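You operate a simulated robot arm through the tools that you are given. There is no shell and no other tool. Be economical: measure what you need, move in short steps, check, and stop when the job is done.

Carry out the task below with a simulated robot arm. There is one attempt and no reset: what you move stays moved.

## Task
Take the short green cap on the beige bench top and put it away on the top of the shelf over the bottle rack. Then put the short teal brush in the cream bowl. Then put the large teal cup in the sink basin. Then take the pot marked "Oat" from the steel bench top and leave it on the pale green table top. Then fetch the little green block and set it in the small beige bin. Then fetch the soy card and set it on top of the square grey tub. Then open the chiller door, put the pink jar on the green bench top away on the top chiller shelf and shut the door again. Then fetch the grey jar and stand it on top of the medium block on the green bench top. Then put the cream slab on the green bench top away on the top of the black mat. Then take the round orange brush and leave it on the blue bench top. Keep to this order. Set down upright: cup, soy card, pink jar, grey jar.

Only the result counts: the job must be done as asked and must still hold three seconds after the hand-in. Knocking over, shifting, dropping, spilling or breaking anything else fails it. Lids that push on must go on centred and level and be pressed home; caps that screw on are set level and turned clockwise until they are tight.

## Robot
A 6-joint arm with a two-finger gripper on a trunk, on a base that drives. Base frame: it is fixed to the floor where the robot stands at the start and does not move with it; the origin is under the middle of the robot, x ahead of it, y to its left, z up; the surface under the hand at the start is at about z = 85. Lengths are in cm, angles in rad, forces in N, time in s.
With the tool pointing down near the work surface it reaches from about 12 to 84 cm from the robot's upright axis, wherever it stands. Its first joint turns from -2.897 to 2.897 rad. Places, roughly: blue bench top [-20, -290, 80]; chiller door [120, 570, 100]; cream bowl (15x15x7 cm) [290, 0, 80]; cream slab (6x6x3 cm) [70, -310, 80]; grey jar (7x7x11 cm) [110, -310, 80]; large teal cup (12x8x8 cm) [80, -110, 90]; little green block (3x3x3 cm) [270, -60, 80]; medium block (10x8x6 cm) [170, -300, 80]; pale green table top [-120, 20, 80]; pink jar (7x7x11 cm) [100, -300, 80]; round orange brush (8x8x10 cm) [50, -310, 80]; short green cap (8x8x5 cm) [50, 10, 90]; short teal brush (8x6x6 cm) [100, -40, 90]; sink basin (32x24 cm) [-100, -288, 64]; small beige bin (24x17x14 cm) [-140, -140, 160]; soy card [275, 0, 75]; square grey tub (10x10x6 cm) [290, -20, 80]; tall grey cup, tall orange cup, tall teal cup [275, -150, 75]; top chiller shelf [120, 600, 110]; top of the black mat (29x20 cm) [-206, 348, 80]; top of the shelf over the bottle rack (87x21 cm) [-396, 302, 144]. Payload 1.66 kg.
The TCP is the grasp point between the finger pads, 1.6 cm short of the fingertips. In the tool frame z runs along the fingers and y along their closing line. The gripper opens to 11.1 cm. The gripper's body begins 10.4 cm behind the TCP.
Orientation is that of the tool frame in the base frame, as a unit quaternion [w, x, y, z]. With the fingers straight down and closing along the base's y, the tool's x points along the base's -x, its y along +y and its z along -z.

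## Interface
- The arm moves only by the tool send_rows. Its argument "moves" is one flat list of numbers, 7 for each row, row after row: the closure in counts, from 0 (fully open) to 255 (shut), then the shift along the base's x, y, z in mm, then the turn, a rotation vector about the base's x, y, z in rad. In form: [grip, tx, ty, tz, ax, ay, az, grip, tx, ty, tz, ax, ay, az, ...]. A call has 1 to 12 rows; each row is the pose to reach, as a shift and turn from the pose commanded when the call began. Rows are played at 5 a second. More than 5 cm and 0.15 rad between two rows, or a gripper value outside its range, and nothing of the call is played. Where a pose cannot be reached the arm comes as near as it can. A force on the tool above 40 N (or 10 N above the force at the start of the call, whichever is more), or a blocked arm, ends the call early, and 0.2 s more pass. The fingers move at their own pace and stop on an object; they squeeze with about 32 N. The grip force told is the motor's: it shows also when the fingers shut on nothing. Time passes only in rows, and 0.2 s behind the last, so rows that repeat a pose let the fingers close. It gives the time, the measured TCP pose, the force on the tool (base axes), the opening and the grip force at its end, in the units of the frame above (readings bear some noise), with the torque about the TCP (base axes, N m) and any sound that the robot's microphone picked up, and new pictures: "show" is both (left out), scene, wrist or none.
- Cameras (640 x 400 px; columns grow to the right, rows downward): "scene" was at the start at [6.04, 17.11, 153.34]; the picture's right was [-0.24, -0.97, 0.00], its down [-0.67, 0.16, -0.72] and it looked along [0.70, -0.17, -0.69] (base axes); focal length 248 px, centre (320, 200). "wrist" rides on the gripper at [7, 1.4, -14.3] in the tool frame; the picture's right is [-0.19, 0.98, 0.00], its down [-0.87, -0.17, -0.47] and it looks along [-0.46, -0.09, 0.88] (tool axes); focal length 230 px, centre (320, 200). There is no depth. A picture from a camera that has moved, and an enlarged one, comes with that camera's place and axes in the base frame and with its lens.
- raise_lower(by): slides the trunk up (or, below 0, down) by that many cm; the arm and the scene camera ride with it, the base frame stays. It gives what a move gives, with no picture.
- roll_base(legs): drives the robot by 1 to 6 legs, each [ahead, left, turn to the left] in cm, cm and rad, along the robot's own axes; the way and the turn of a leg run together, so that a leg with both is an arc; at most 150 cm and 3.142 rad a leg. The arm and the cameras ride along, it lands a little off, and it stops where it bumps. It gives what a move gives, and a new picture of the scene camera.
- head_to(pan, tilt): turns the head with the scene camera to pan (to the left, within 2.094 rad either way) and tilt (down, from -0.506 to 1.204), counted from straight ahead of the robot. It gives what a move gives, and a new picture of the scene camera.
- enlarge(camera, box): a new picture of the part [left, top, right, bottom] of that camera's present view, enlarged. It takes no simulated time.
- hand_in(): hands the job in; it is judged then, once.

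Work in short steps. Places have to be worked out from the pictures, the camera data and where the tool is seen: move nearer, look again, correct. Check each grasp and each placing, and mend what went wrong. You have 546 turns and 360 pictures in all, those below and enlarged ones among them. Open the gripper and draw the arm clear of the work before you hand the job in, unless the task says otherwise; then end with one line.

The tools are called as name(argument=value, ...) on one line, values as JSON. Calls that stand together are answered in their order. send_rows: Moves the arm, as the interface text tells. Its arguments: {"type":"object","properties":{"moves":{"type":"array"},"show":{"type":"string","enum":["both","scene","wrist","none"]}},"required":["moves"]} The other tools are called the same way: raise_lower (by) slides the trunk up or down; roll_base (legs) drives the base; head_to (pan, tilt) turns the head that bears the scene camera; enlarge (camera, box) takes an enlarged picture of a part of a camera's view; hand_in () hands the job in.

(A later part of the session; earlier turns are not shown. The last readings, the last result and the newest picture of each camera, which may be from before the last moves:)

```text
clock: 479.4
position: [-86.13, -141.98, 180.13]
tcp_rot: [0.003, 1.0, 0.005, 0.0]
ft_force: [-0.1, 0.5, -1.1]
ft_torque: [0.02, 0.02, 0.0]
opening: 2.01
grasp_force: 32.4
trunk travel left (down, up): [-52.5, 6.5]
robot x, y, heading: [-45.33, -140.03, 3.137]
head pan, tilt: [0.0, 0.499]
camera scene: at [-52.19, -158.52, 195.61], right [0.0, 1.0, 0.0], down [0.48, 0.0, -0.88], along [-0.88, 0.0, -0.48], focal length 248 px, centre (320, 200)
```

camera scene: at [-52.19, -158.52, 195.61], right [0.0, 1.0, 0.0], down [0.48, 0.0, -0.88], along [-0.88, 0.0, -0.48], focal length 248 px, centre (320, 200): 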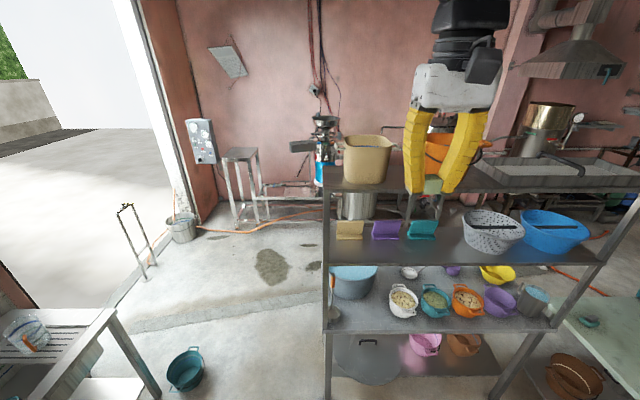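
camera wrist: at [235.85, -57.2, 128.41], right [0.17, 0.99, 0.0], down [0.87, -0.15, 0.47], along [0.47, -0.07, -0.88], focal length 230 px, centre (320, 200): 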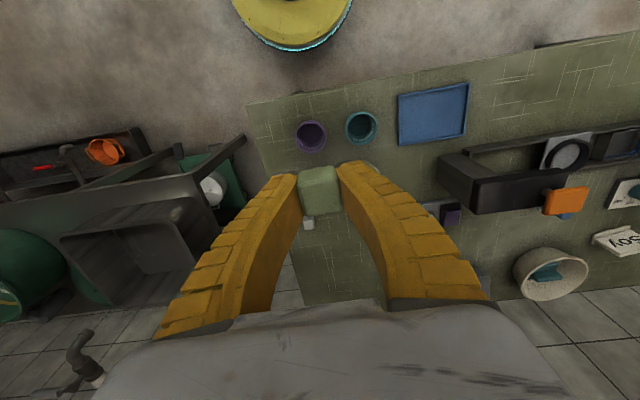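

The bin's rim is at z ≈ 171, centre (-140, -142.5). I drive 25 cm closer and move the block over it.

roll_base(legs=[[25, 0, 0]])

send_rows(moves=[255, -45, 0, 15, 0, 0, 0, 255, -90, 0, 25, 0, 0, 0, 255, -135, 0, 25, 0, 0, 0, 255, -180, 0, 25, 0, 0, 0, 255, -225, 0, 25, 0, 0, 0, 255, -270, 0, 25, 0, 0, 0, 255, -290, 0, 25, 0, 0, 0])

```text
clock: 481.2
position: [-111.17, -141.81, 180.09]
tcp_rot: [0.002, 1.0, 0.005, 0.0]
ft_force: [-0.2, 0.9, -0.3]
ft_torque: [0.03, -0.01, 0.0]
opening: 2.0
grasp_force: 31.8
trunk travel left (down, up): [-52.5, 6.5]
robot x, y, heading: [-70.13, -139.78, 3.14]
head pan, tilt: [0.0, 0.499]
camera scene: at [-77.21, -158.47, 195.62], right [0.0, 1.0, 0.0], down [0.48, 0.0, -0.88], along [-0.88, 0.0, -0.48], focal length 248 px, centre (320, 200)
```

scene: 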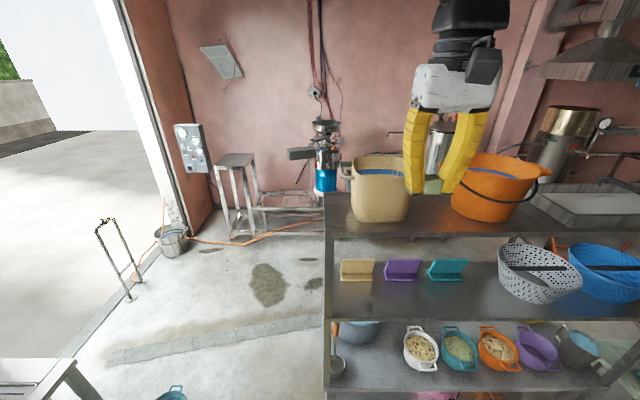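

```text
clock: 482.8
position: [-134.81, -141.58, 177.5]
tcp_rot: [0.002, 1.0, 0.005, 0.001]
ft_force: [-0.2, 0.5, -0.3]
ft_torque: [0.01, -0.04, 0.06]
opening: 2.0
grasp_force: 32.0
out of reach, approached as far as the arm can: row 5, 6, 7
trunk travel left (down, up): [-52.5, 6.5]
robot x, y, heading: [-70.11, -139.42, 3.138]
head pan, tilt: [0.0, 0.499]
camera scene: at [-77.3, -158.46, 195.61], right [0.0, 1.0, 0.0], down [0.48, 0.0, -0.88], along [-0.88, 0.0, -0.48], focal length 248 px, centre (320, 200)
camera wrist: at [-127.89, -142.93, 191.87], right [-0.18, -0.98, 0.0], down [-0.87, 0.16, 0.47], along [-0.46, 0.08, -0.88], focal length 230 px, centre (320, 200)
```

scene: 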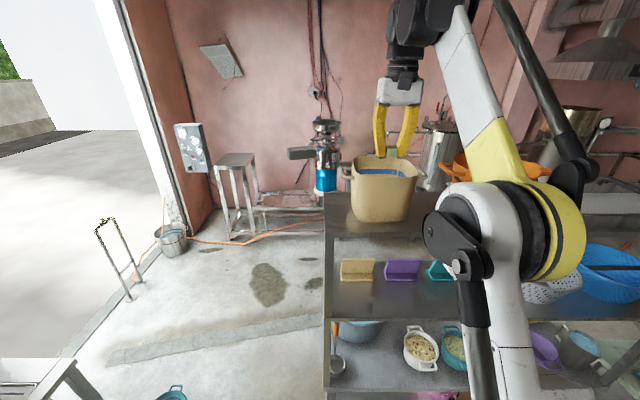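
wrist: 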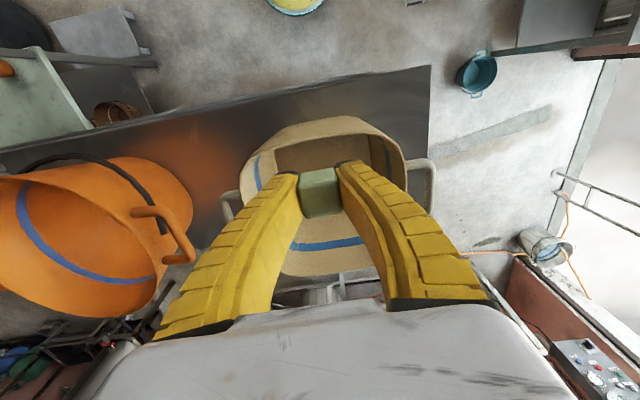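

The bin is right below; I creep the base 4.5 cm forward to centre the block over it.

roll_base(legs=[[4.5, 0, 0]])

send_rows(moves=[255, 0, 0, -40, 0, 0, 0, 255, 0, 0, -80, 0, 0, 0])

```text
clock: 483.7
position: [-139.19, -141.57, 177.64]
tcp_rot: [0.003, 1.0, 0.005, 0.001]
ft_force: [-0.2, 0.2, -0.4]
ft_torque: [0.01, -0.05, 0.02]
opening: 2.01
grasp_force: 31.7
trunk travel left (down, up): [-52.5, 6.5]
robot x, y, heading: [-74.54, -139.31, 3.141]
head pan, tilt: [0.0, 0.499]
camera scene: at [-81.7, -158.46, 195.62], right [0.0, 1.0, 0.0], down [0.48, 0.0, -0.88], along [-0.88, 0.0, -0.48], focal length 248 px, centre (320, 200)
```

scene: 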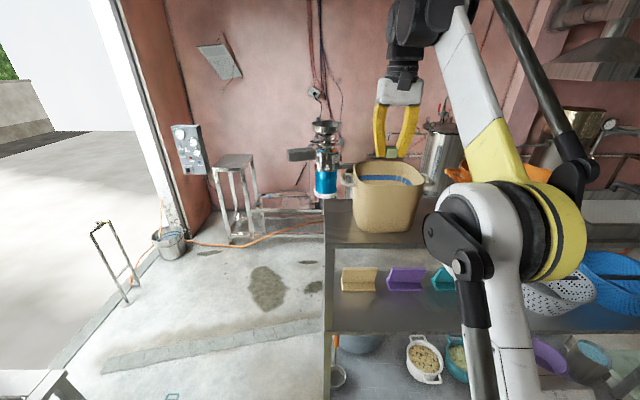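

```text
clock: 484.3
position: [-139.64, -141.55, 169.28]
tcp_rot: [0.003, 1.0, 0.005, 0.002]
ft_force: [0.2, 0.9, -1.0]
ft_torque: [-0.02, -0.13, 0.01]
opening: 2.02
grasp_force: 32.7
trunk travel left (down, up): [-52.5, 6.5]
robot x, y, heading: [-74.47, -139.45, 3.143]
head pan, tilt: [0.0, 0.499]
camera scene: at [-82.07, -158.48, 195.59], right [0.0, 1.0, 0.0], down [0.48, 0.0, -0.88], along [-0.88, 0.0, -0.48], focal length 248 px, centre (320, 200)
camera wrist: at [-132.63, -142.9, 183.68], right [-0.18, -0.98, 0.0], down [-0.87, 0.16, 0.47], along [-0.46, 0.08, -0.88], focal length 230 px, centre (320, 200)
```

scene: 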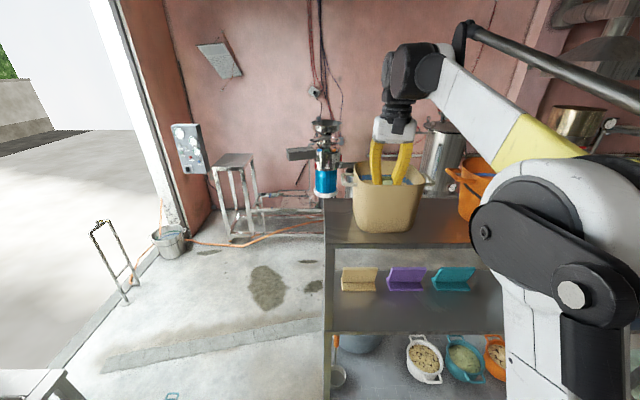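
wrist: 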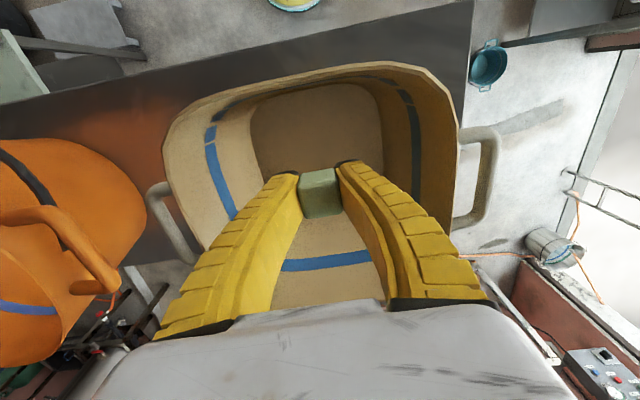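

Well inside the rim. I lower another 6 cm and release.

send_rows(moves=[255, 0, 0, -40, 0, 0, 0, 255, 0, 0, -65, 0, 0, 0, 150, 0, 0, -65, 0, 0, 0, 140, 0, 0, -65, 0, 0, 0], show="wrist")

```text
clock: 485.3
position: [-139.23, -141.49, 163.08]
tcp_rot: [0.003, 1.0, 0.005, 0.001]
ft_force: [-0.1, -0.1, 0.0]
ft_torque: [0.02, -0.03, 0.02]
opening: 5.24
grasp_force: 1.1
trunk travel left (down, up): [-52.5, 6.5]
robot x, y, heading: [-74.92, -139.47, 3.144]
head pan, tilt: [0.0, 0.499]
camera wrist: at [-132.27, -142.86, 177.43], right [-0.18, -0.98, 0.0], down [-0.87, 0.16, 0.47], along [-0.46, 0.08, -0.88], focal length 230 px, centre (320, 200)
```

wrist: 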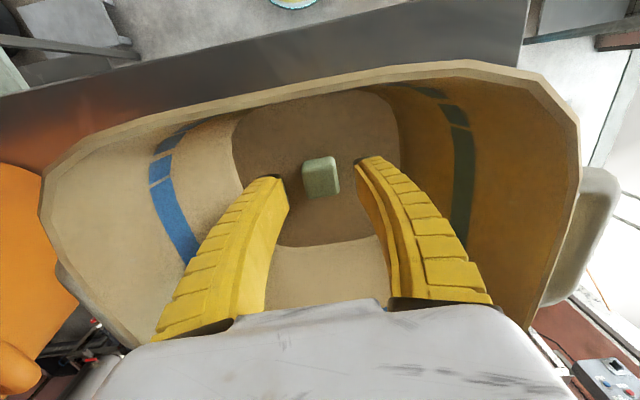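

The block lies in the bin. I lift the hand straight out, back off and lower to travelling height.

send_rows(moves=[140, 0, 0, 40, 0, 0, 0, 140, 0, 0, 85, 0, 0, 0, 140, 0, 0, 130, 0, 0, 0, 140, 20, 0, 160, 0, 0, 0, 140, 60, 0, 170, 0, 0, 0, 140, 105, 0, 170, 0, 0, 0, 140, 150, 0, 170, 0, 0, 0], show="wrist")

roll_base(legs=[[-45, 0, 0]])

```text
clock: 486.9
position: [-123.89, -141.51, 180.0]
tcp_rot: [0.003, 1.0, 0.005, -0.001]
ft_force: [0.2, 0.2, 0.3]
ft_torque: [-0.01, 0.11, 0.0]
opening: 5.21
grasp_force: 1.5
trunk travel left (down, up): [-52.5, 6.5]
robot x, y, heading: [-74.31, -139.38, 3.141]
head pan, tilt: [0.0, 0.499]
camera wrist: at [-116.83, -142.83, 194.26], right [-0.18, -0.98, 0.01], down [-0.87, 0.16, 0.47], along [-0.47, 0.08, -0.88], focal length 230 px, centre (320, 200)
```

wrist: 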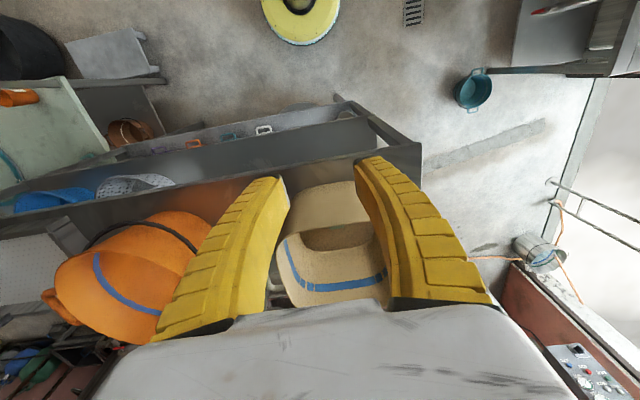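

```text
clock: 489.6
position: [-78.78, -141.61, 179.91]
tcp_rot: [0.003, 1.0, 0.006, 0.0]
ft_force: [0.2, -0.2, 0.3]
ft_torque: [-0.01, -0.01, 0.02]
opening: 5.23
grasp_force: 1.4
trunk travel left (down, up): [-52.5, 6.5]
robot x, y, heading: [-29.29, -139.51, 3.142]
head pan, tilt: [0.0, 0.499]
camera scene: at [-36.11, -158.53, 195.61], right [0.0, 1.0, 0.0], down [0.48, 0.0, -0.88], along [-0.88, 0.0, -0.48], focal length 248 px, centre (320, 200)
```

scene: 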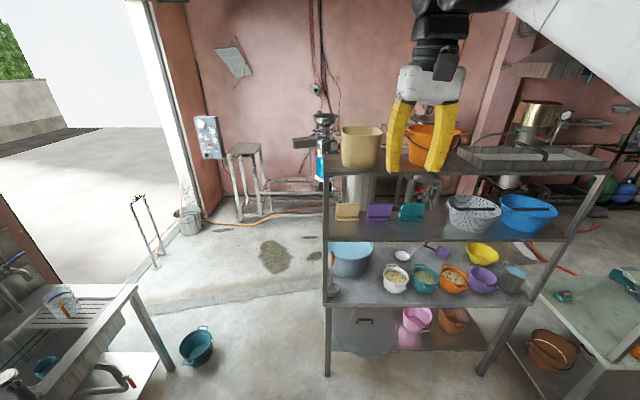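

Block done. Next the soy card: I lower everything and drive back to the wall table.

send_rows(moves=[0, 0, 0, -45, 0, 0, 0, 0, 20, 0, -90, 0, 0, 0, 0, 40, 0, -135, 0, 0, 0, 0, 60, 0, -180, 0, 0, 0, 0, 80, 0, -220, 0, 0, 0, 0, 85, 0, -245, 0, 0, 0], show="none")

raise_lower(by=-40)

roll_base(legs=[[0, 65, 0], [-108, 0, 0], [-106, 0, 0], [0, 0, 3.14], [0, 98, 0]])

```text
clock: 491.0
position: [-70.4, -141.68, 155.34]
tcp_rot: [0.003, 1.0, 0.007, 0.002]
ft_force: [-0.8, 0.3, 0.6]
ft_torque: [-0.04, -0.01, -0.02]
opening: 11.12
grasp_force: 0.1
trunk travel left (down, up): [-52.5, 6.5]
robot x, y, heading: [-29.15, -139.75, 3.142]
head pan, tilt: [0.0, 0.499]
```

```text
clock: 494.9
position: [-70.29, -141.79, 115.32]
tcp_rot: [0.002, 1.0, 0.005, 0.0]
ft_force: [0.9, 0.4, -0.3]
ft_torque: [0.03, 0.01, 0.03]
opening: 11.06
grasp_force: 0.1
trunk travel left (down, up): [-12.5, 46.5]
robot x, y, heading: [-28.95, -139.51, 3.145]
head pan, tilt: [0.0, 0.499]
```

```text
clock: 520.5
position: [221.67, -104.79, 115.3]
tcp_rot: [0.0, -0.012, 1.0, 0.003]
ft_force: [0.5, 0.1, -1.2]
ft_torque: [0.03, 0.02, -0.01]
opening: 11.07
grasp_force: 0.1
trunk travel left (down, up): [-12.5, 46.5]
robot x, y, heading: [180.76, -107.57, 0.014]
head pan, tilt: [0.0, 0.499]
camera scene: at [187.31, -88.17, 155.61], right [0.01, -1.0, 0.0], down [-0.48, -0.01, -0.88], along [0.88, 0.01, -0.48], focal length 248 px, centre (320, 200)
```

scene: 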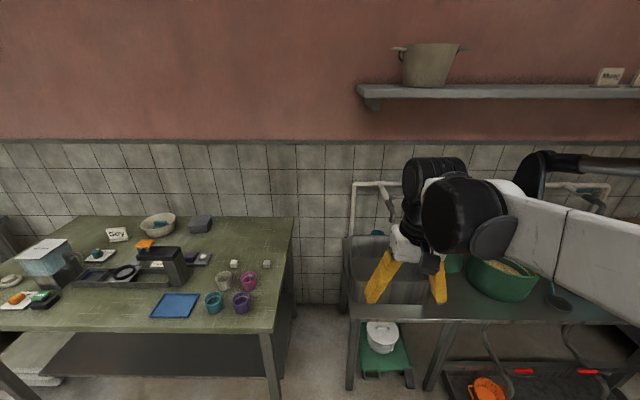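

roll_base(legs=[[0, 60, -0.014], [36, 48, 0]])

head_to(pan=-0.1, tilt=0.7)

enlarge(camera="scene", box=[260, 170, 460, 295])

```text
clock: 526.9
position: [257.31, 3.74, 115.34]
tcp_rot: [0.0, -0.011, 1.0, 0.002]
ft_force: [0.0, 0.4, -0.2]
ft_torque: [0.0, 0.0, -0.01]
opening: 11.09
grasp_force: 0.1
trunk travel left (down, up): [-12.5, 46.5]
robot x, y, heading: [215.96, 1.21, 0.008]
head pan, tilt: [0.0, 0.499]
camera scene: at [223.01, 20.45, 155.61], right [0.01, -1.0, 0.0], down [-0.48, 0.0, -0.88], along [0.88, 0.01, -0.48], focal length 248 px, centre (320, 200)
```

scene: 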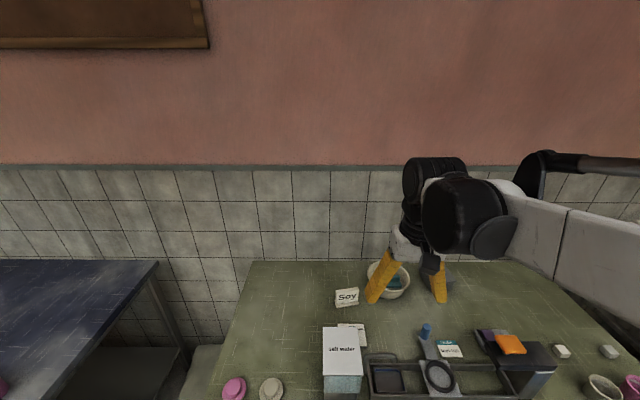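

```text
clock: 527.6
position: [257.21, 3.88, 115.28]
tcp_rot: [0.0, -0.01, 1.0, 0.003]
ft_force: [0.3, 0.0, -0.3]
ft_torque: [0.0, 0.0, -0.02]
opening: 11.12
grasp_force: 0.0
trunk travel left (down, up): [-12.5, 46.5]
robot x, y, heading: [215.95, 1.23, 0.01]
head pan, tilt: [-0.099, 0.7]
camera scene: at [222.36, 19.58, 153.85], right [-0.09, -1.0, 0.0], down [-0.64, 0.06, -0.77], along [0.76, -0.07, -0.64], focal length 248 px, centre (320, 200)
```

scene: 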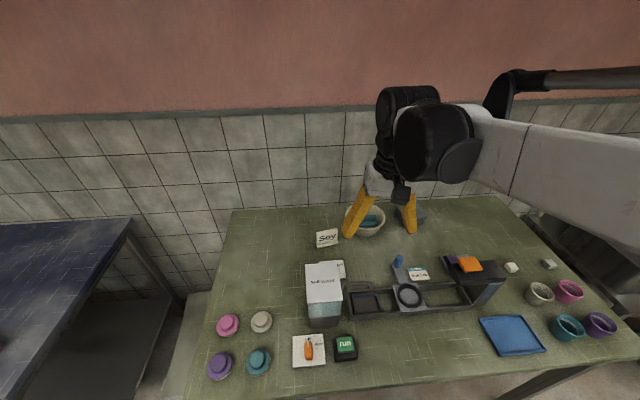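

```text
3.20 times, centred on (360, 232) of scene
camera zoom: at [222.36, 19.58, 153.85], right [-0.09, -1.0, 0.0], down [-0.64, 0.06, -0.77], along [0.76, -0.07, -0.64], focal length 792 px, centre (192, 96)
```

zoom: 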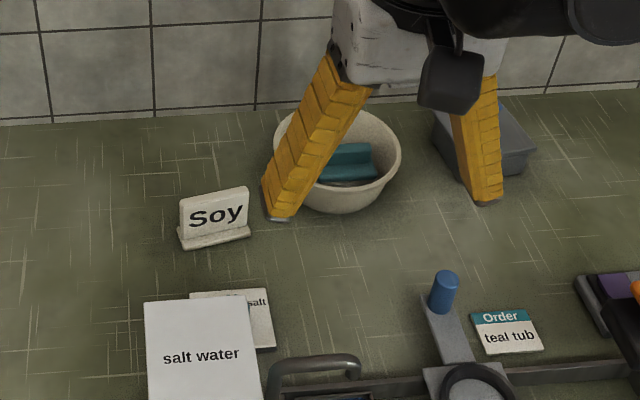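

The Soy card (about 8.6 wide, 5 tall, standing on a small base) is at (284.5, 11), turned by about 17°. I rotate the tool so it closes across the plate and move above it.

send_rows(moves=[0, 20, 5, 0, 0, 0, -0.14, 0, 45, 10, 0, 0, 0, -0.28, 0, 70, 15, 0, 0, 0, -0.42, 0, 95, 25, 0, 0, 0, -0.56, 0, 120, 35, 0, 0, 0, -0.7, 0, 145, 45, 0, 0, 0, -0.84, 0, 170, 55, 0, 0, 0, -0.98, 0, 200, 65, 0, 0, 0, -1.12, 0, 235, 72, 0, 0, 0, -1.264, 0, 273, 73, 0, 0, 0, -1.264])

```text
clock: 529.9
position: [284.76, 11.08, 115.33]
tcp_rot: [0.001, 0.583, 0.813, 0.002]
ft_force: [0.4, 1.0, -0.6]
ft_torque: [-0.01, 0.0, 0.0]
opening: 11.11
grasp_force: 0.0
trunk travel left (down, up): [-12.5, 46.5]
robot x, y, heading: [216.0, 1.27, 0.008]
head pan, tilt: [-0.099, 0.7]
camera scene: at [222.44, 19.58, 153.83], right [-0.09, -1.0, 0.0], down [-0.64, 0.06, -0.76], along [0.76, -0.07, -0.64], focal length 248 px, centre (320, 200)
camera wrist: at [283.72, 17.92, 129.63], right [0.99, 0.13, 0.0], down [0.12, -0.87, 0.47], along [0.07, -0.47, -0.88], focal length 230 px, centre (320, 200)
```

scene: 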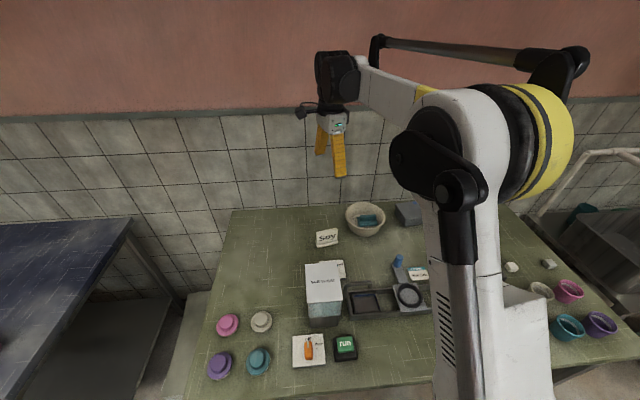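
wrist: 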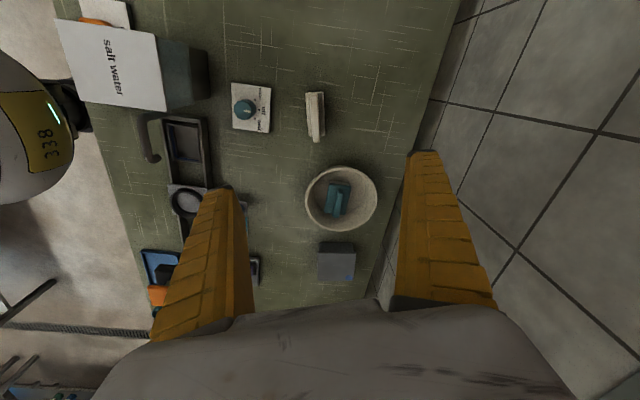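

Card at (283.9, 10.7), tub top centre at about (294, -22.8). I lower to just above the card, fingers half closed.

send_rows(moves=[100, -5, -2, -45, 0, 0, 0, 100, -9, -4, -90, 0, 0, 0, 100, -9, -4, -135, 0, 0, 0, 100, -9, -4, -180, 0, 0, 0, 100, -9, -4, -215, 0, 0, 0], show="wrist")

enlarge(camera="wrist", box=[240, 80, 400, 200])

```text
clock: 531.0
position: [283.93, 10.59, 93.86]
tcp_rot: [0.002, 0.582, 0.813, 0.002]
ft_force: [-1.4, -0.9, -0.7]
ft_torque: [0.01, -0.03, 0.0]
opening: 6.94
grasp_force: 1.5
trunk travel left (down, up): [-12.5, 46.5]
robot x, y, heading: [216.03, 1.59, 0.008]
head pan, tilt: [-0.099, 0.7]
camera wrist: at [282.89, 17.27, 108.05], right [0.99, 0.14, 0.0], down [0.12, -0.87, 0.47], along [0.07, -0.47, -0.88], focal length 230 px, centre (320, 200)
```

wrist: 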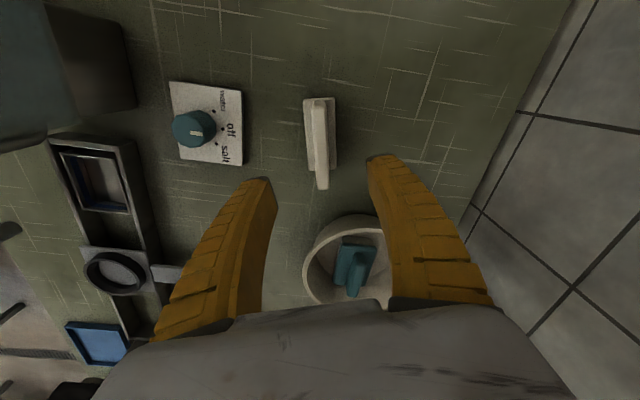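

```text
3.33 times, centred on (320, 140) of wrist
camera zoom: at [282.89, 17.27, 108.05], right [0.99, 0.14, 0.0], down [0.12, -0.87, 0.47], along [0.07, -0.47, -0.88], focal length 767 px, centre (320, 400)
```

zoom: 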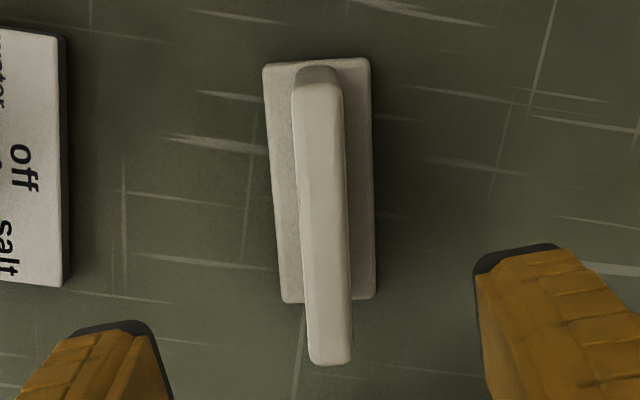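

Plate centre (284, 11.2), normal about 11°. I fine-tune by -0.13 rad, lower onto the plate and close.

send_rows(moves=[100, 0, 6, -20, 0, 0, -0.13, 100, 0, 6, -60, 0, 0, -0.13, 100, 0, 6, -95, 0, 0, -0.13, 100, 0, 6, -105, 0, 0, -0.13, 255, 0, 6, -105, 0, 0, -0.13, 255, 0, 6, -105, 0, 0, -0.13, 255, 0, 6, -105, 0, 0, -0.13], show="wrist")

```text
clock: 532.6
position: [283.87, 11.37, 83.43]
tcp_rot: [0.001, 0.634, 0.773, 0.003]
ft_force: [0.3, -0.3, 4.4]
ft_torque: [0.01, 0.0, -0.01]
opening: 0.9
grasp_force: 31.8
trunk travel left (down, up): [-12.5, 46.5]
robot x, y, heading: [216.35, 1.5, 0.005]
head pan, tilt: [-0.099, 0.7]
camera wrist: at [283.62, 18.21, 97.68], right [1.0, 0.01, 0.01], down [0.0, -0.88, 0.47], along [0.01, -0.47, -0.88], focal length 230 px, centre (320, 200)
```

wrist: 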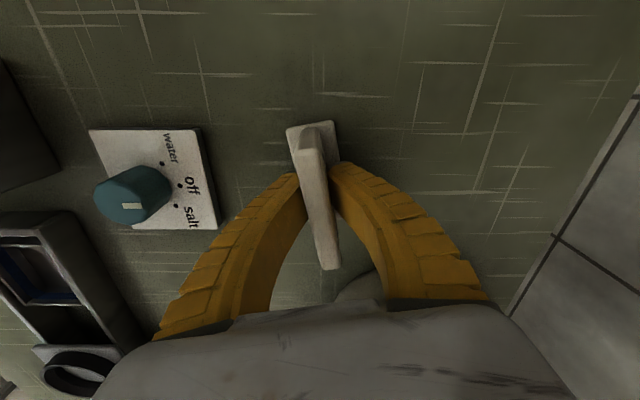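

Card gripped (0.9 cm plate). I lift it and shift the base towards the tub.

send_rows(moves=[255, 0, 0, 45, 0, 0, 0, 255, 0, 0, 90, 0, 0, 0, 255, 0, 0, 135, 0, 0, 0, 255, -30, 0, 170, 0, 0, 0], show="none")

roll_base(legs=[[4, -24, 0]])

send_rows(moves=[255, 0, 0, 0, 0, 0, 0], show="wrist")

```text
clock: 533.6
position: [280.77, 11.12, 100.54]
tcp_rot: [0.002, 0.634, 0.773, 0.001]
ft_force: [-0.3, -0.1, -0.1]
ft_torque: [0.02, -0.01, -0.02]
opening: 0.7
grasp_force: 32.0
trunk travel left (down, up): [-12.5, 46.5]
robot x, y, heading: [215.94, 1.17, 0.009]
head pan, tilt: [-0.099, 0.7]
```

```text
clock: 535.4
position: [284.95, -12.72, 100.41]
tcp_rot: [0.0, 0.635, 0.772, 0.002]
ft_force: [-1.0, -0.9, -0.4]
ft_torque: [0.02, -0.01, 0.02]
opening: 0.68
grasp_force: 32.1
trunk travel left (down, up): [-12.5, 46.5]
robot x, y, heading: [220.28, -21.96, 0.007]
head pan, tilt: [-0.099, 0.7]
camera scene: at [226.61, -4.21, 153.85], right [-0.09, -1.0, 0.0], down [-0.64, 0.06, -0.76], along [0.76, -0.07, -0.64], focal length 248 px, centre (320, 200)
```

scene: 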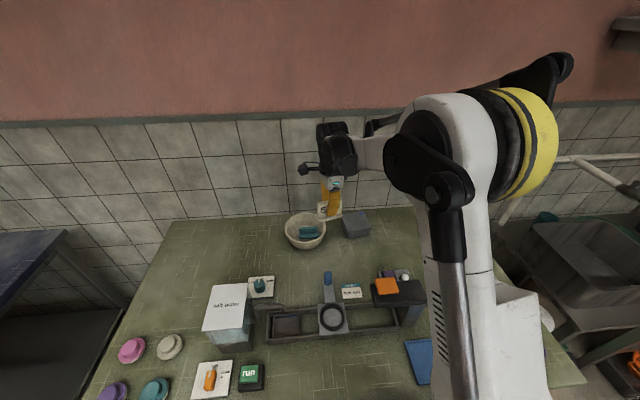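

```text
clock: 535.8
position: [284.99, -12.69, 100.44]
tcp_rot: [0.002, 0.635, 0.773, 0.002]
ft_force: [0.5, -0.9, -0.5]
ft_torque: [0.01, 0.02, 0.01]
opening: 0.69
grasp_force: 32.0
trunk travel left (down, up): [-12.5, 46.5]
robot x, y, heading: [220.11, -22.48, 0.006]
head pan, tilt: [-0.099, 0.7]
camera wrist: at [284.91, -5.8, 114.81], right [1.0, 0.0, 0.0], down [0.0, -0.88, 0.47], along [0.01, -0.47, -0.88], focal length 230 px, centre (320, 200)
```

wrist: 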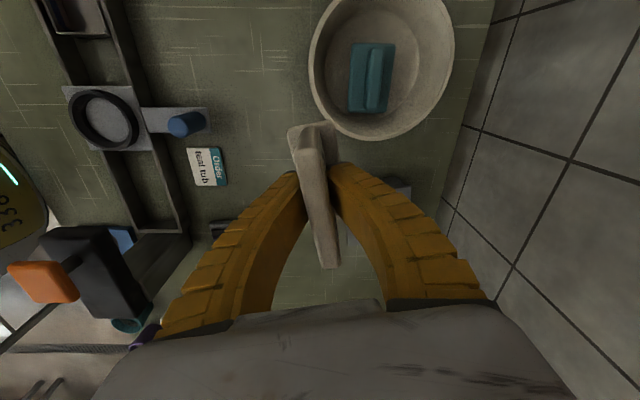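

enlarge(camera="scene", box=[280, 170, 400, 250])

```text
5.00 times, centred on (340, 210) of scene
camera zoom: at [226.61, -4.16, 153.84], right [-0.09, -1.0, 0.0], down [-0.64, 0.06, -0.76], along [0.76, -0.07, -0.64], focal length 1238 px, centre (220, 150)
```

zoom: 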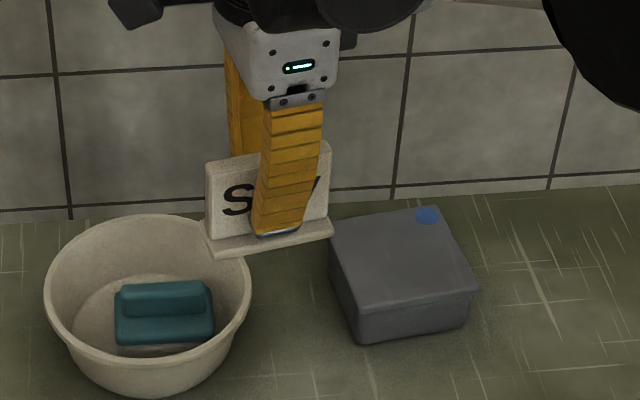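

Tub top centre ≈ (293.7, -23.8), same yaw as the card. I move above it and view.

send_rows(moves=[255, 25, -35, 0, 0, 0, 0, 255, 50, -70, 0, 0, 0, 0, 255, 75, -100, 0, 0, 0, 0, 255, 87, -110, -20, 0, 0, 0, 255, 87, -110, -60, 0, 0, 0])

enlarge(camera="scene", box=[290, 160, 430, 260])

```text
clock: 537.0
position: [293.75, -23.7, 94.47]
tcp_rot: [0.002, 0.635, 0.773, 0.001]
ft_force: [-0.1, 0.0, 0.3]
ft_torque: [-0.01, -0.03, 0.0]
opening: 0.69
grasp_force: 31.8
trunk travel left (down, up): [-12.5, 46.5]
robot x, y, heading: [220.28, -22.18, 0.006]
head pan, tilt: [-0.099, 0.7]
camera scene: at [226.63, -4.15, 153.84], right [-0.09, -1.0, 0.0], down [-0.64, 0.06, -0.76], along [0.76, -0.07, -0.64], focal length 248 px, centre (320, 200)
camera wrist: at [293.71, -16.82, 108.74], right [1.0, 0.0, 0.0], down [0.0, -0.88, 0.47], along [0.01, -0.47, -0.88], focal length 230 px, centre (320, 200)
```

scene: 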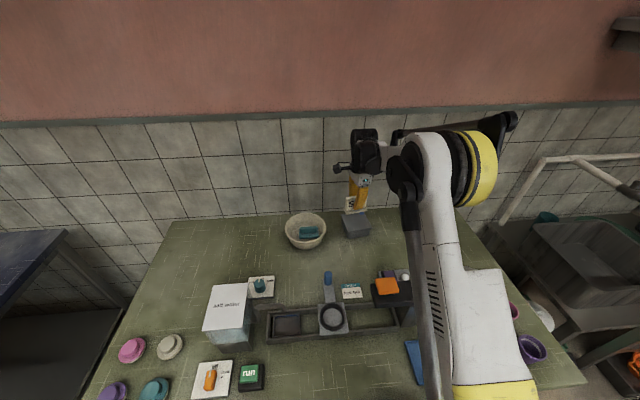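
wrist: 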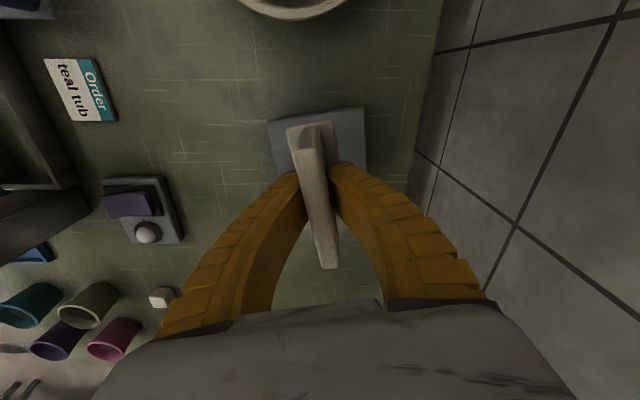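

```text
4.00 times, centred on (360, 210) of scene
camera zoom: at [226.63, -4.15, 153.84], right [-0.09, -1.0, 0.0], down [-0.64, 0.06, -0.76], along [0.76, -0.07, -0.64], focal length 990 px, centre (160, 160)
```

zoom: 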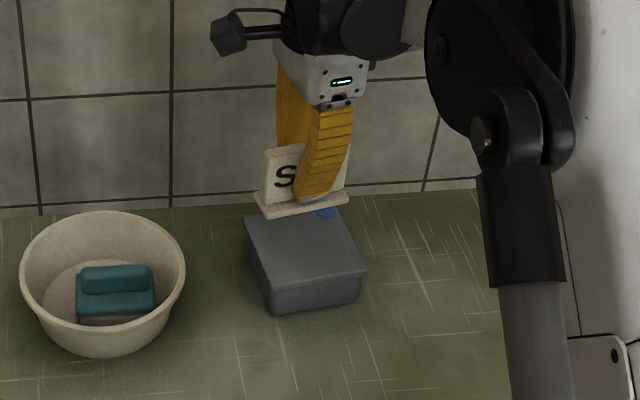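

The tub's centre is a bit further at y ≈ -24.7. I shift 1 cm and lower the card onto it.

send_rows(moves=[255, 0, -10, 0, 0, 0, 0, 255, 0, -10, -20, 0, 0, 0, 255, 0, -10, -40, 0, 0, 0, 255, 0, -10, -46, 0, 0, 0], show="none")

send_rows(moves=[255, 0, 0, -3, 0, 0, 0, 255, 0, 0, -6, 0, 0, 0])

```text
clock: 538.0
position: [293.78, -24.8, 89.74]
tcp_rot: [0.002, 0.635, 0.772, 0.002]
ft_force: [0.1, 0.2, -0.1]
ft_torque: [0.01, 0.02, -0.02]
opening: 0.71
grasp_force: 31.9
trunk travel left (down, up): [-12.5, 46.5]
robot x, y, heading: [220.0, -22.53, 0.008]
head pan, tilt: [-0.099, 0.7]
```

```text
clock: 538.6
position: [293.76, -24.66, 89.29]
tcp_rot: [0.001, 0.635, 0.772, 0.002]
ft_force: [-0.3, -0.3, 0.2]
ft_torque: [0.02, -0.01, 0.02]
opening: 0.7
grasp_force: 32.3
trunk travel left (down, up): [-12.5, 46.5]
robot x, y, heading: [219.94, -22.36, 0.006]
head pan, tilt: [-0.099, 0.7]
camera scene: at [226.61, -4.16, 153.84], right [-0.09, -1.0, 0.0], down [-0.64, 0.06, -0.76], along [0.76, -0.07, -0.64], focal length 248 px, centre (320, 200)
camera wrist: at [293.64, -17.77, 103.58], right [1.0, 0.0, 0.0], down [0.0, -0.88, 0.47], along [0.01, -0.47, -0.88], focal length 230 px, centre (320, 200)
```

scene: 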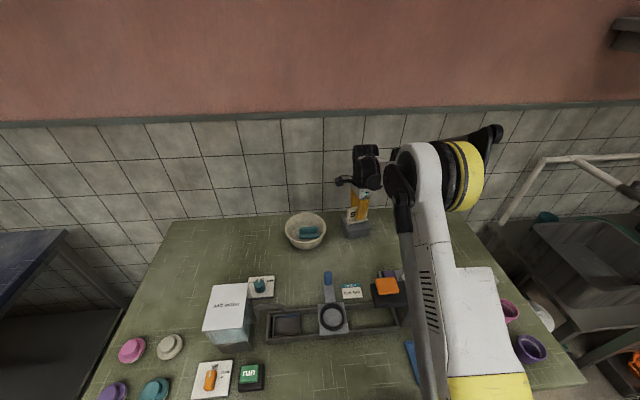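
wrist: 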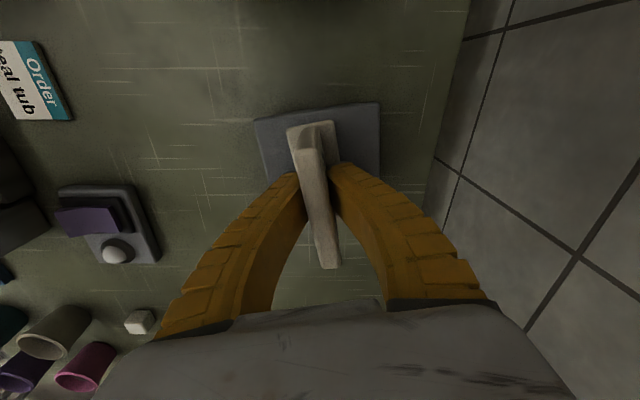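

send_rows(moves=[255, 0, -4, 0, 0, 0, 0, 255, 0, -4, -4, 0, 0, 0, 255, 0, -4, -8, 0, 0, 0], show="none")

send_rows(moves=[255, 0, 0, -4, 0, 0, 0, 255, 0, 0, -8, 0, 0, 0], show="none")

```text
clock: 539.4
position: [293.66, -25.03, 88.55]
tcp_rot: [0.001, 0.635, 0.773, 0.002]
ft_force: [2.7, 1.3, 6.2]
ft_torque: [0.03, 0.02, 0.0]
opening: 0.94
grasp_force: 31.7
trunk travel left (down, up): [-12.5, 46.5]
robot x, y, heading: [220.15, -22.51, 0.008]
head pan, tilt: [-0.099, 0.7]
```

```text
clock: 540.0
position: [293.66, -25.11, 87.61]
tcp_rot: [0.002, 0.635, 0.772, 0.003]
ft_force: [6.4, 1.7, 16.3]
ft_torque: [0.04, -0.06, -0.02]
opening: 1.97
grasp_force: 31.7
trunk travel left (down, up): [-12.5, 46.5]
robot x, y, heading: [219.95, -22.48, 0.005]
head pan, tilt: [-0.099, 0.7]
```

It has contact (fingers were sliding down the plate). I raise 8 mm and open.

send_rows(moves=[255, 0, 0, 8, 0, 0, 0, 180, 0, 0, 8, 0, 0, 0, 150, 0, 0, 8, 0, 0, 0, 120, 0, 0, 8, 0, 0, 0])

```text
clock: 541.0
position: [293.67, -25.18, 88.4]
tcp_rot: [0.002, 0.634, 0.773, 0.002]
ft_force: [-0.1, 1.3, 0.3]
ft_torque: [-0.02, 0.0, 0.01]
opening: 6.08
grasp_force: 1.8
trunk travel left (down, up): [-12.5, 46.5]
robot x, y, heading: [220.83, -22.13, 0.006]
head pan, tilt: [-0.099, 0.7]
camera scene: at [226.6, -4.16, 153.84], right [-0.09, -1.0, 0.0], down [-0.64, 0.06, -0.76], along [0.76, -0.07, -0.64], focal length 248 px, centre (320, 200)
camera wrist: at [293.57, -18.22, 102.72], right [1.0, 0.0, 0.0], down [0.0, -0.88, 0.47], along [0.01, -0.47, -0.88], focal length 230 px, centre (320, 200)
```

scene: 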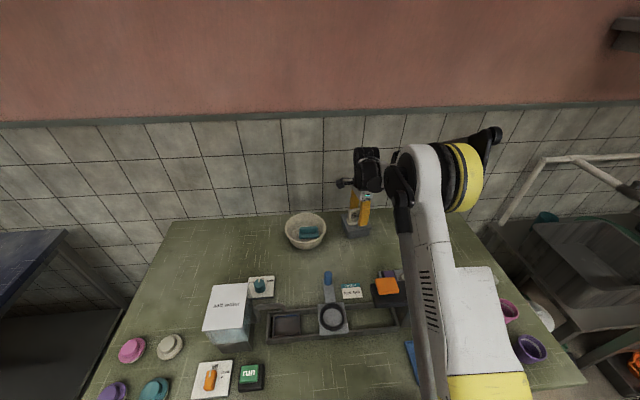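
wrist: 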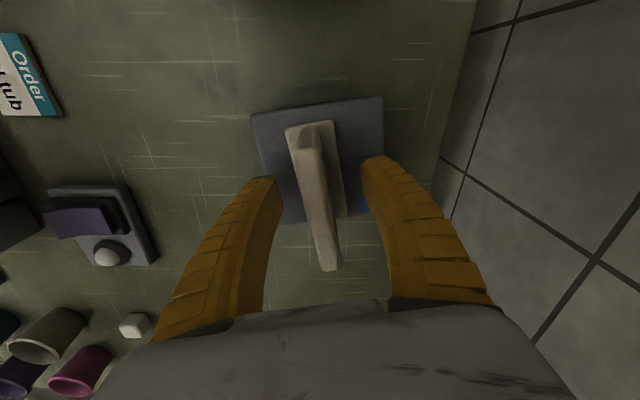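

The card stands on the tub. I lift off straight up and check.

send_rows(moves=[120, 0, 0, 45, 0, 0, 0, 120, 0, 0, 90, 0, 0, 0, 120, -10, 0, 135, 0, 0, 0, 120, -45, 0, 165, 0, 0, 0, 60, -85, 0, 190, 0, 0, 0, 0, -125, 0, 215, 0, 0, 0, 0, -165, 0, 235, 0, 0, 0, 0, -210, 0, 255, 0, 0, 0, 0, -250, 0, 270, 0, 0, 0, 0, -290, 0, 285, 0, 0, 0], show="scene")

enlarge(camera="scene", box=[280, 170, 440, 270])

```text
clock: 543.2
position: [264.76, -25.12, 117.08]
tcp_rot: [0.002, 0.635, 0.773, 0.003]
ft_force: [-0.2, 0.3, 0.3]
ft_torque: [0.02, -0.01, 0.03]
opening: 11.11
grasp_force: 0.0
trunk travel left (down, up): [-12.5, 46.5]
robot x, y, heading: [220.18, -22.35, 0.005]
head pan, tilt: [-0.099, 0.7]
camera scene: at [226.51, -4.15, 153.85], right [-0.09, -1.0, 0.0], down [-0.64, 0.06, -0.77], along [0.76, -0.07, -0.64], focal length 248 px, centre (320, 200)
```

scene: 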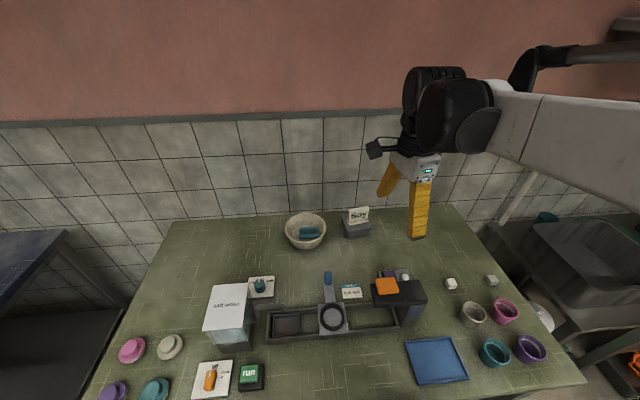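

```text
4.00 times, centred on (360, 220) of scene
camera zoom: at [226.51, -4.15, 153.85], right [-0.09, -1.0, 0.0], down [-0.64, 0.06, -0.77], along [0.76, -0.07, -0.64], focal length 990 px, centre (160, 120)
```

zoom: 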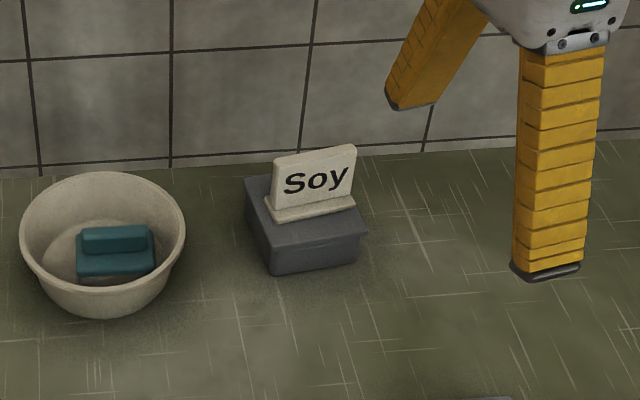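

Soy card stands upright on the tub. Next the chiller: I back off, turn to face +y and look along the aisle.

roll_base(legs=[[-40, 0, 0], [0, 0, 1.565], [100, 0, 0]])

head_to(pan=0.15, tilt=0.3)

```text
clock: 554.4
position: [185.55, 123.24, 116.99]
tcp_rot: [0.0, -0.085, 0.996, 0.003]
ft_force: [0.2, 0.1, -0.1]
ft_torque: [-0.01, 0.0, 0.03]
opening: 11.12
grasp_force: 0.1
trunk travel left (down, up): [-12.5, 46.5]
robot x, y, heading: [181.25, 78.9, 1.551]
head pan, tilt: [-0.099, 0.7]
camera scene: at [163.69, 85.53, 153.84], right [0.99, -0.12, 0.0], down [-0.08, -0.64, -0.76], along [0.09, 0.76, -0.64], focal length 248 px, centre (320, 200)
```

scene: 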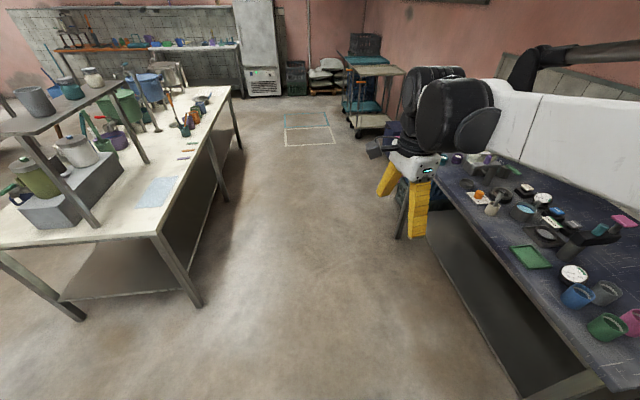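

```text
clock: 555.2
position: [185.57, 123.19, 117.02]
tcp_rot: [0.0, -0.084, 0.996, 0.003]
ft_force: [-0.7, 0.0, 1.1]
ft_torque: [0.01, 0.0, -0.04]
opening: 11.12
grasp_force: 0.1
trunk travel left (down, up): [-12.5, 46.5]
robot x, y, heading: [181.6, 78.6, 1.547]
head pan, tilt: [0.15, 0.3]
camera scene: at [161.47, 86.33, 157.45], right [0.99, 0.13, 0.0], down [0.04, -0.29, -0.96], along [-0.12, 0.95, -0.3], focal length 248 px, centre (320, 200)
```

scene: 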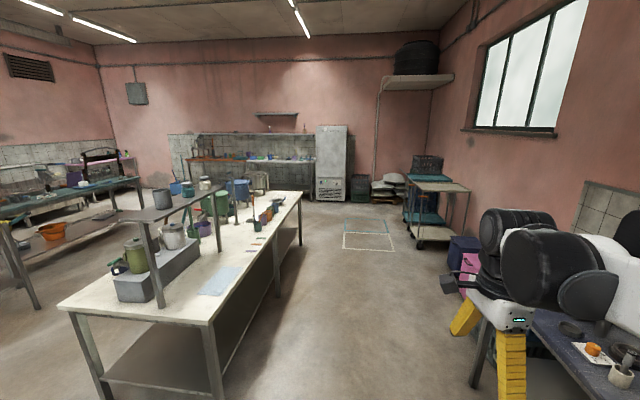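

The way is clear: I drive north past the island (x edge 112, to y ≈ 330) towards the chiller.

roll_base(legs=[[0, 0, 0.02], [145, 0, 0], [145, 0, 0], [110, 50, 0]])

head_to(pan=0.0, tilt=0.35)

```text
clock: 575.3
position: [133.41, 521.81, 117.06]
tcp_rot: [-0.001, -0.103, 0.995, 0.003]
ft_force: [0.1, -0.1, -0.3]
ft_torque: [0.0, 0.02, -0.04]
opening: 11.1
grasp_force: 0.0
trunk travel left (down, up): [-12.5, 46.5]
robot x, y, heading: [131.52, 477.08, 1.592]
head pan, tilt: [0.15, 0.3]
camera scene: at [110.86, 484.05, 157.45], right [0.99, 0.17, 0.0], down [0.05, -0.29, -0.96], along [-0.16, 0.94, -0.3], focal length 248 px, centre (320, 200)
```

scene: 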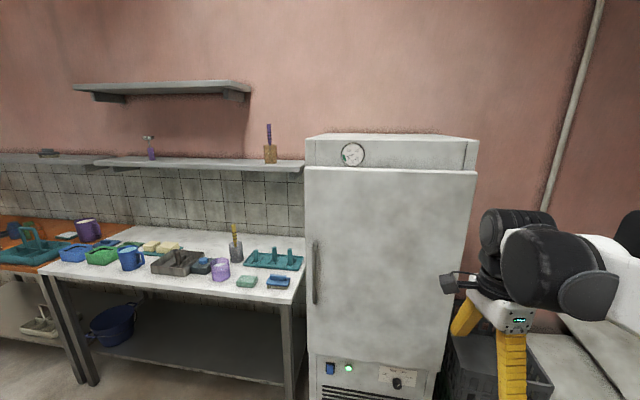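

```text
clock: 576.0
position: [133.38, 521.83, 117.07]
tcp_rot: [0.0, -0.104, 0.995, 0.002]
ft_force: [0.0, 0.0, 0.8]
ft_torque: [-0.01, -0.02, -0.02]
opening: 11.11
grasp_force: 0.2
trunk travel left (down, up): [-12.5, 46.5]
robot x, y, heading: [131.16, 477.21, 1.591]
head pan, tilt: [0.0, 0.351]
camera scene: at [112.25, 484.14, 156.99], right [1.0, 0.02, 0.0], down [0.01, -0.34, -0.94], along [-0.02, 0.94, -0.34], focal length 248 px, centre (320, 200)
```

scene: 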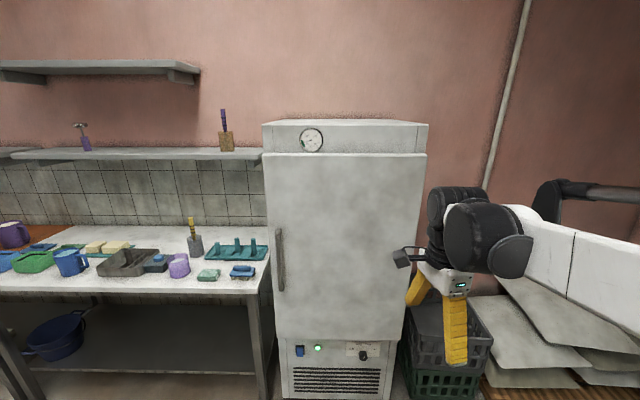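

The chiller's handle is a vertical bar at the left (x ≈ 96, y ≈ 563, z 90–118), hinge on the right. I position the base in front of the handle and turn the tool to close along x.

roll_base(legs=[[10, 38, -0.02]])

send_rows(moves=[0, 0, 15, 0, 0, 0, 0.14, 0, 0, 30, 0, 0, 0, 0.28, 0, 0, 45, 0, 0, 0, 0.42, 0, 0, 60, 0, 0, 0, 0.56, 0, 0, 75, 0, 0, 0, 0.7, 0, 0, 85, 0, 0, 0, 0.84, 0, 0, 95, 0, 0, 0, 0.98, 0, 0, 105, 0, 0, 0, 1.12, 0, 0, 110, 0, 0, 0, 1.26, 0, 0, 110, 0, 0, 0, 1.37], show="none")

head_to(pan=-0.2, tilt=0.5)

```text
clock: 578.4
position: [96.1, 531.32, 117.09]
tcp_rot: [0.001, -0.097, 0.995, 0.003]
ft_force: [-0.2, -0.9, 0.2]
ft_torque: [-0.02, -0.01, -0.06]
opening: 11.06
grasp_force: 0.0
trunk travel left (down, up): [-12.5, 46.5]
robot x, y, heading: [93.33, 486.83, 1.573]
head pan, tilt: [0.0, 0.351]
camera scene: at [74.37, 493.92, 156.98], right [1.0, 0.0, 0.0], down [0.0, -0.34, -0.94], along [0.0, 0.94, -0.34], focal length 248 px, centre (320, 200)
```

scene: 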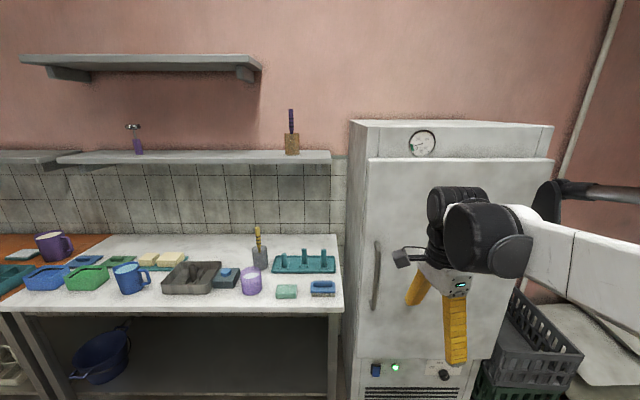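

```text
clock: 580.6
position: [96.25, 542.29, 117.04]
tcp_rot: [-0.002, -0.705, 0.709, 0.002]
ft_force: [0.6, 0.7, -1.2]
ft_torque: [0.03, 0.0, -0.02]
opening: 11.09
grasp_force: 0.1
trunk travel left (down, up): [-12.5, 46.5]
robot x, y, heading: [93.39, 487.06, 1.576]
head pan, tilt: [0.0, 0.351]
```

```text
clock: 581.4
position: [96.14, 542.29, 116.95]
tcp_rot: [-0.002, -0.705, 0.71, 0.003]
ft_force: [-1.2, 1.1, 0.2]
ft_torque: [-0.01, 0.03, -0.01]
opening: 11.09
grasp_force: 0.0
trunk travel left (down, up): [-12.5, 46.5]
robot x, y, heading: [93.46, 486.6, 1.573]
head pan, tilt: [-0.201, 0.499]
camera scene: at [76.22, 493.52, 155.62], right [0.98, -0.2, 0.0], down [-0.09, -0.47, -0.88], along [0.17, 0.86, -0.48], focal length 248 px, centre (320, 200)
```

scene: 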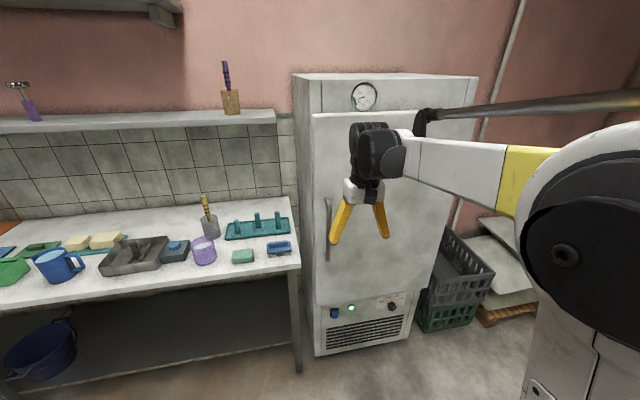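

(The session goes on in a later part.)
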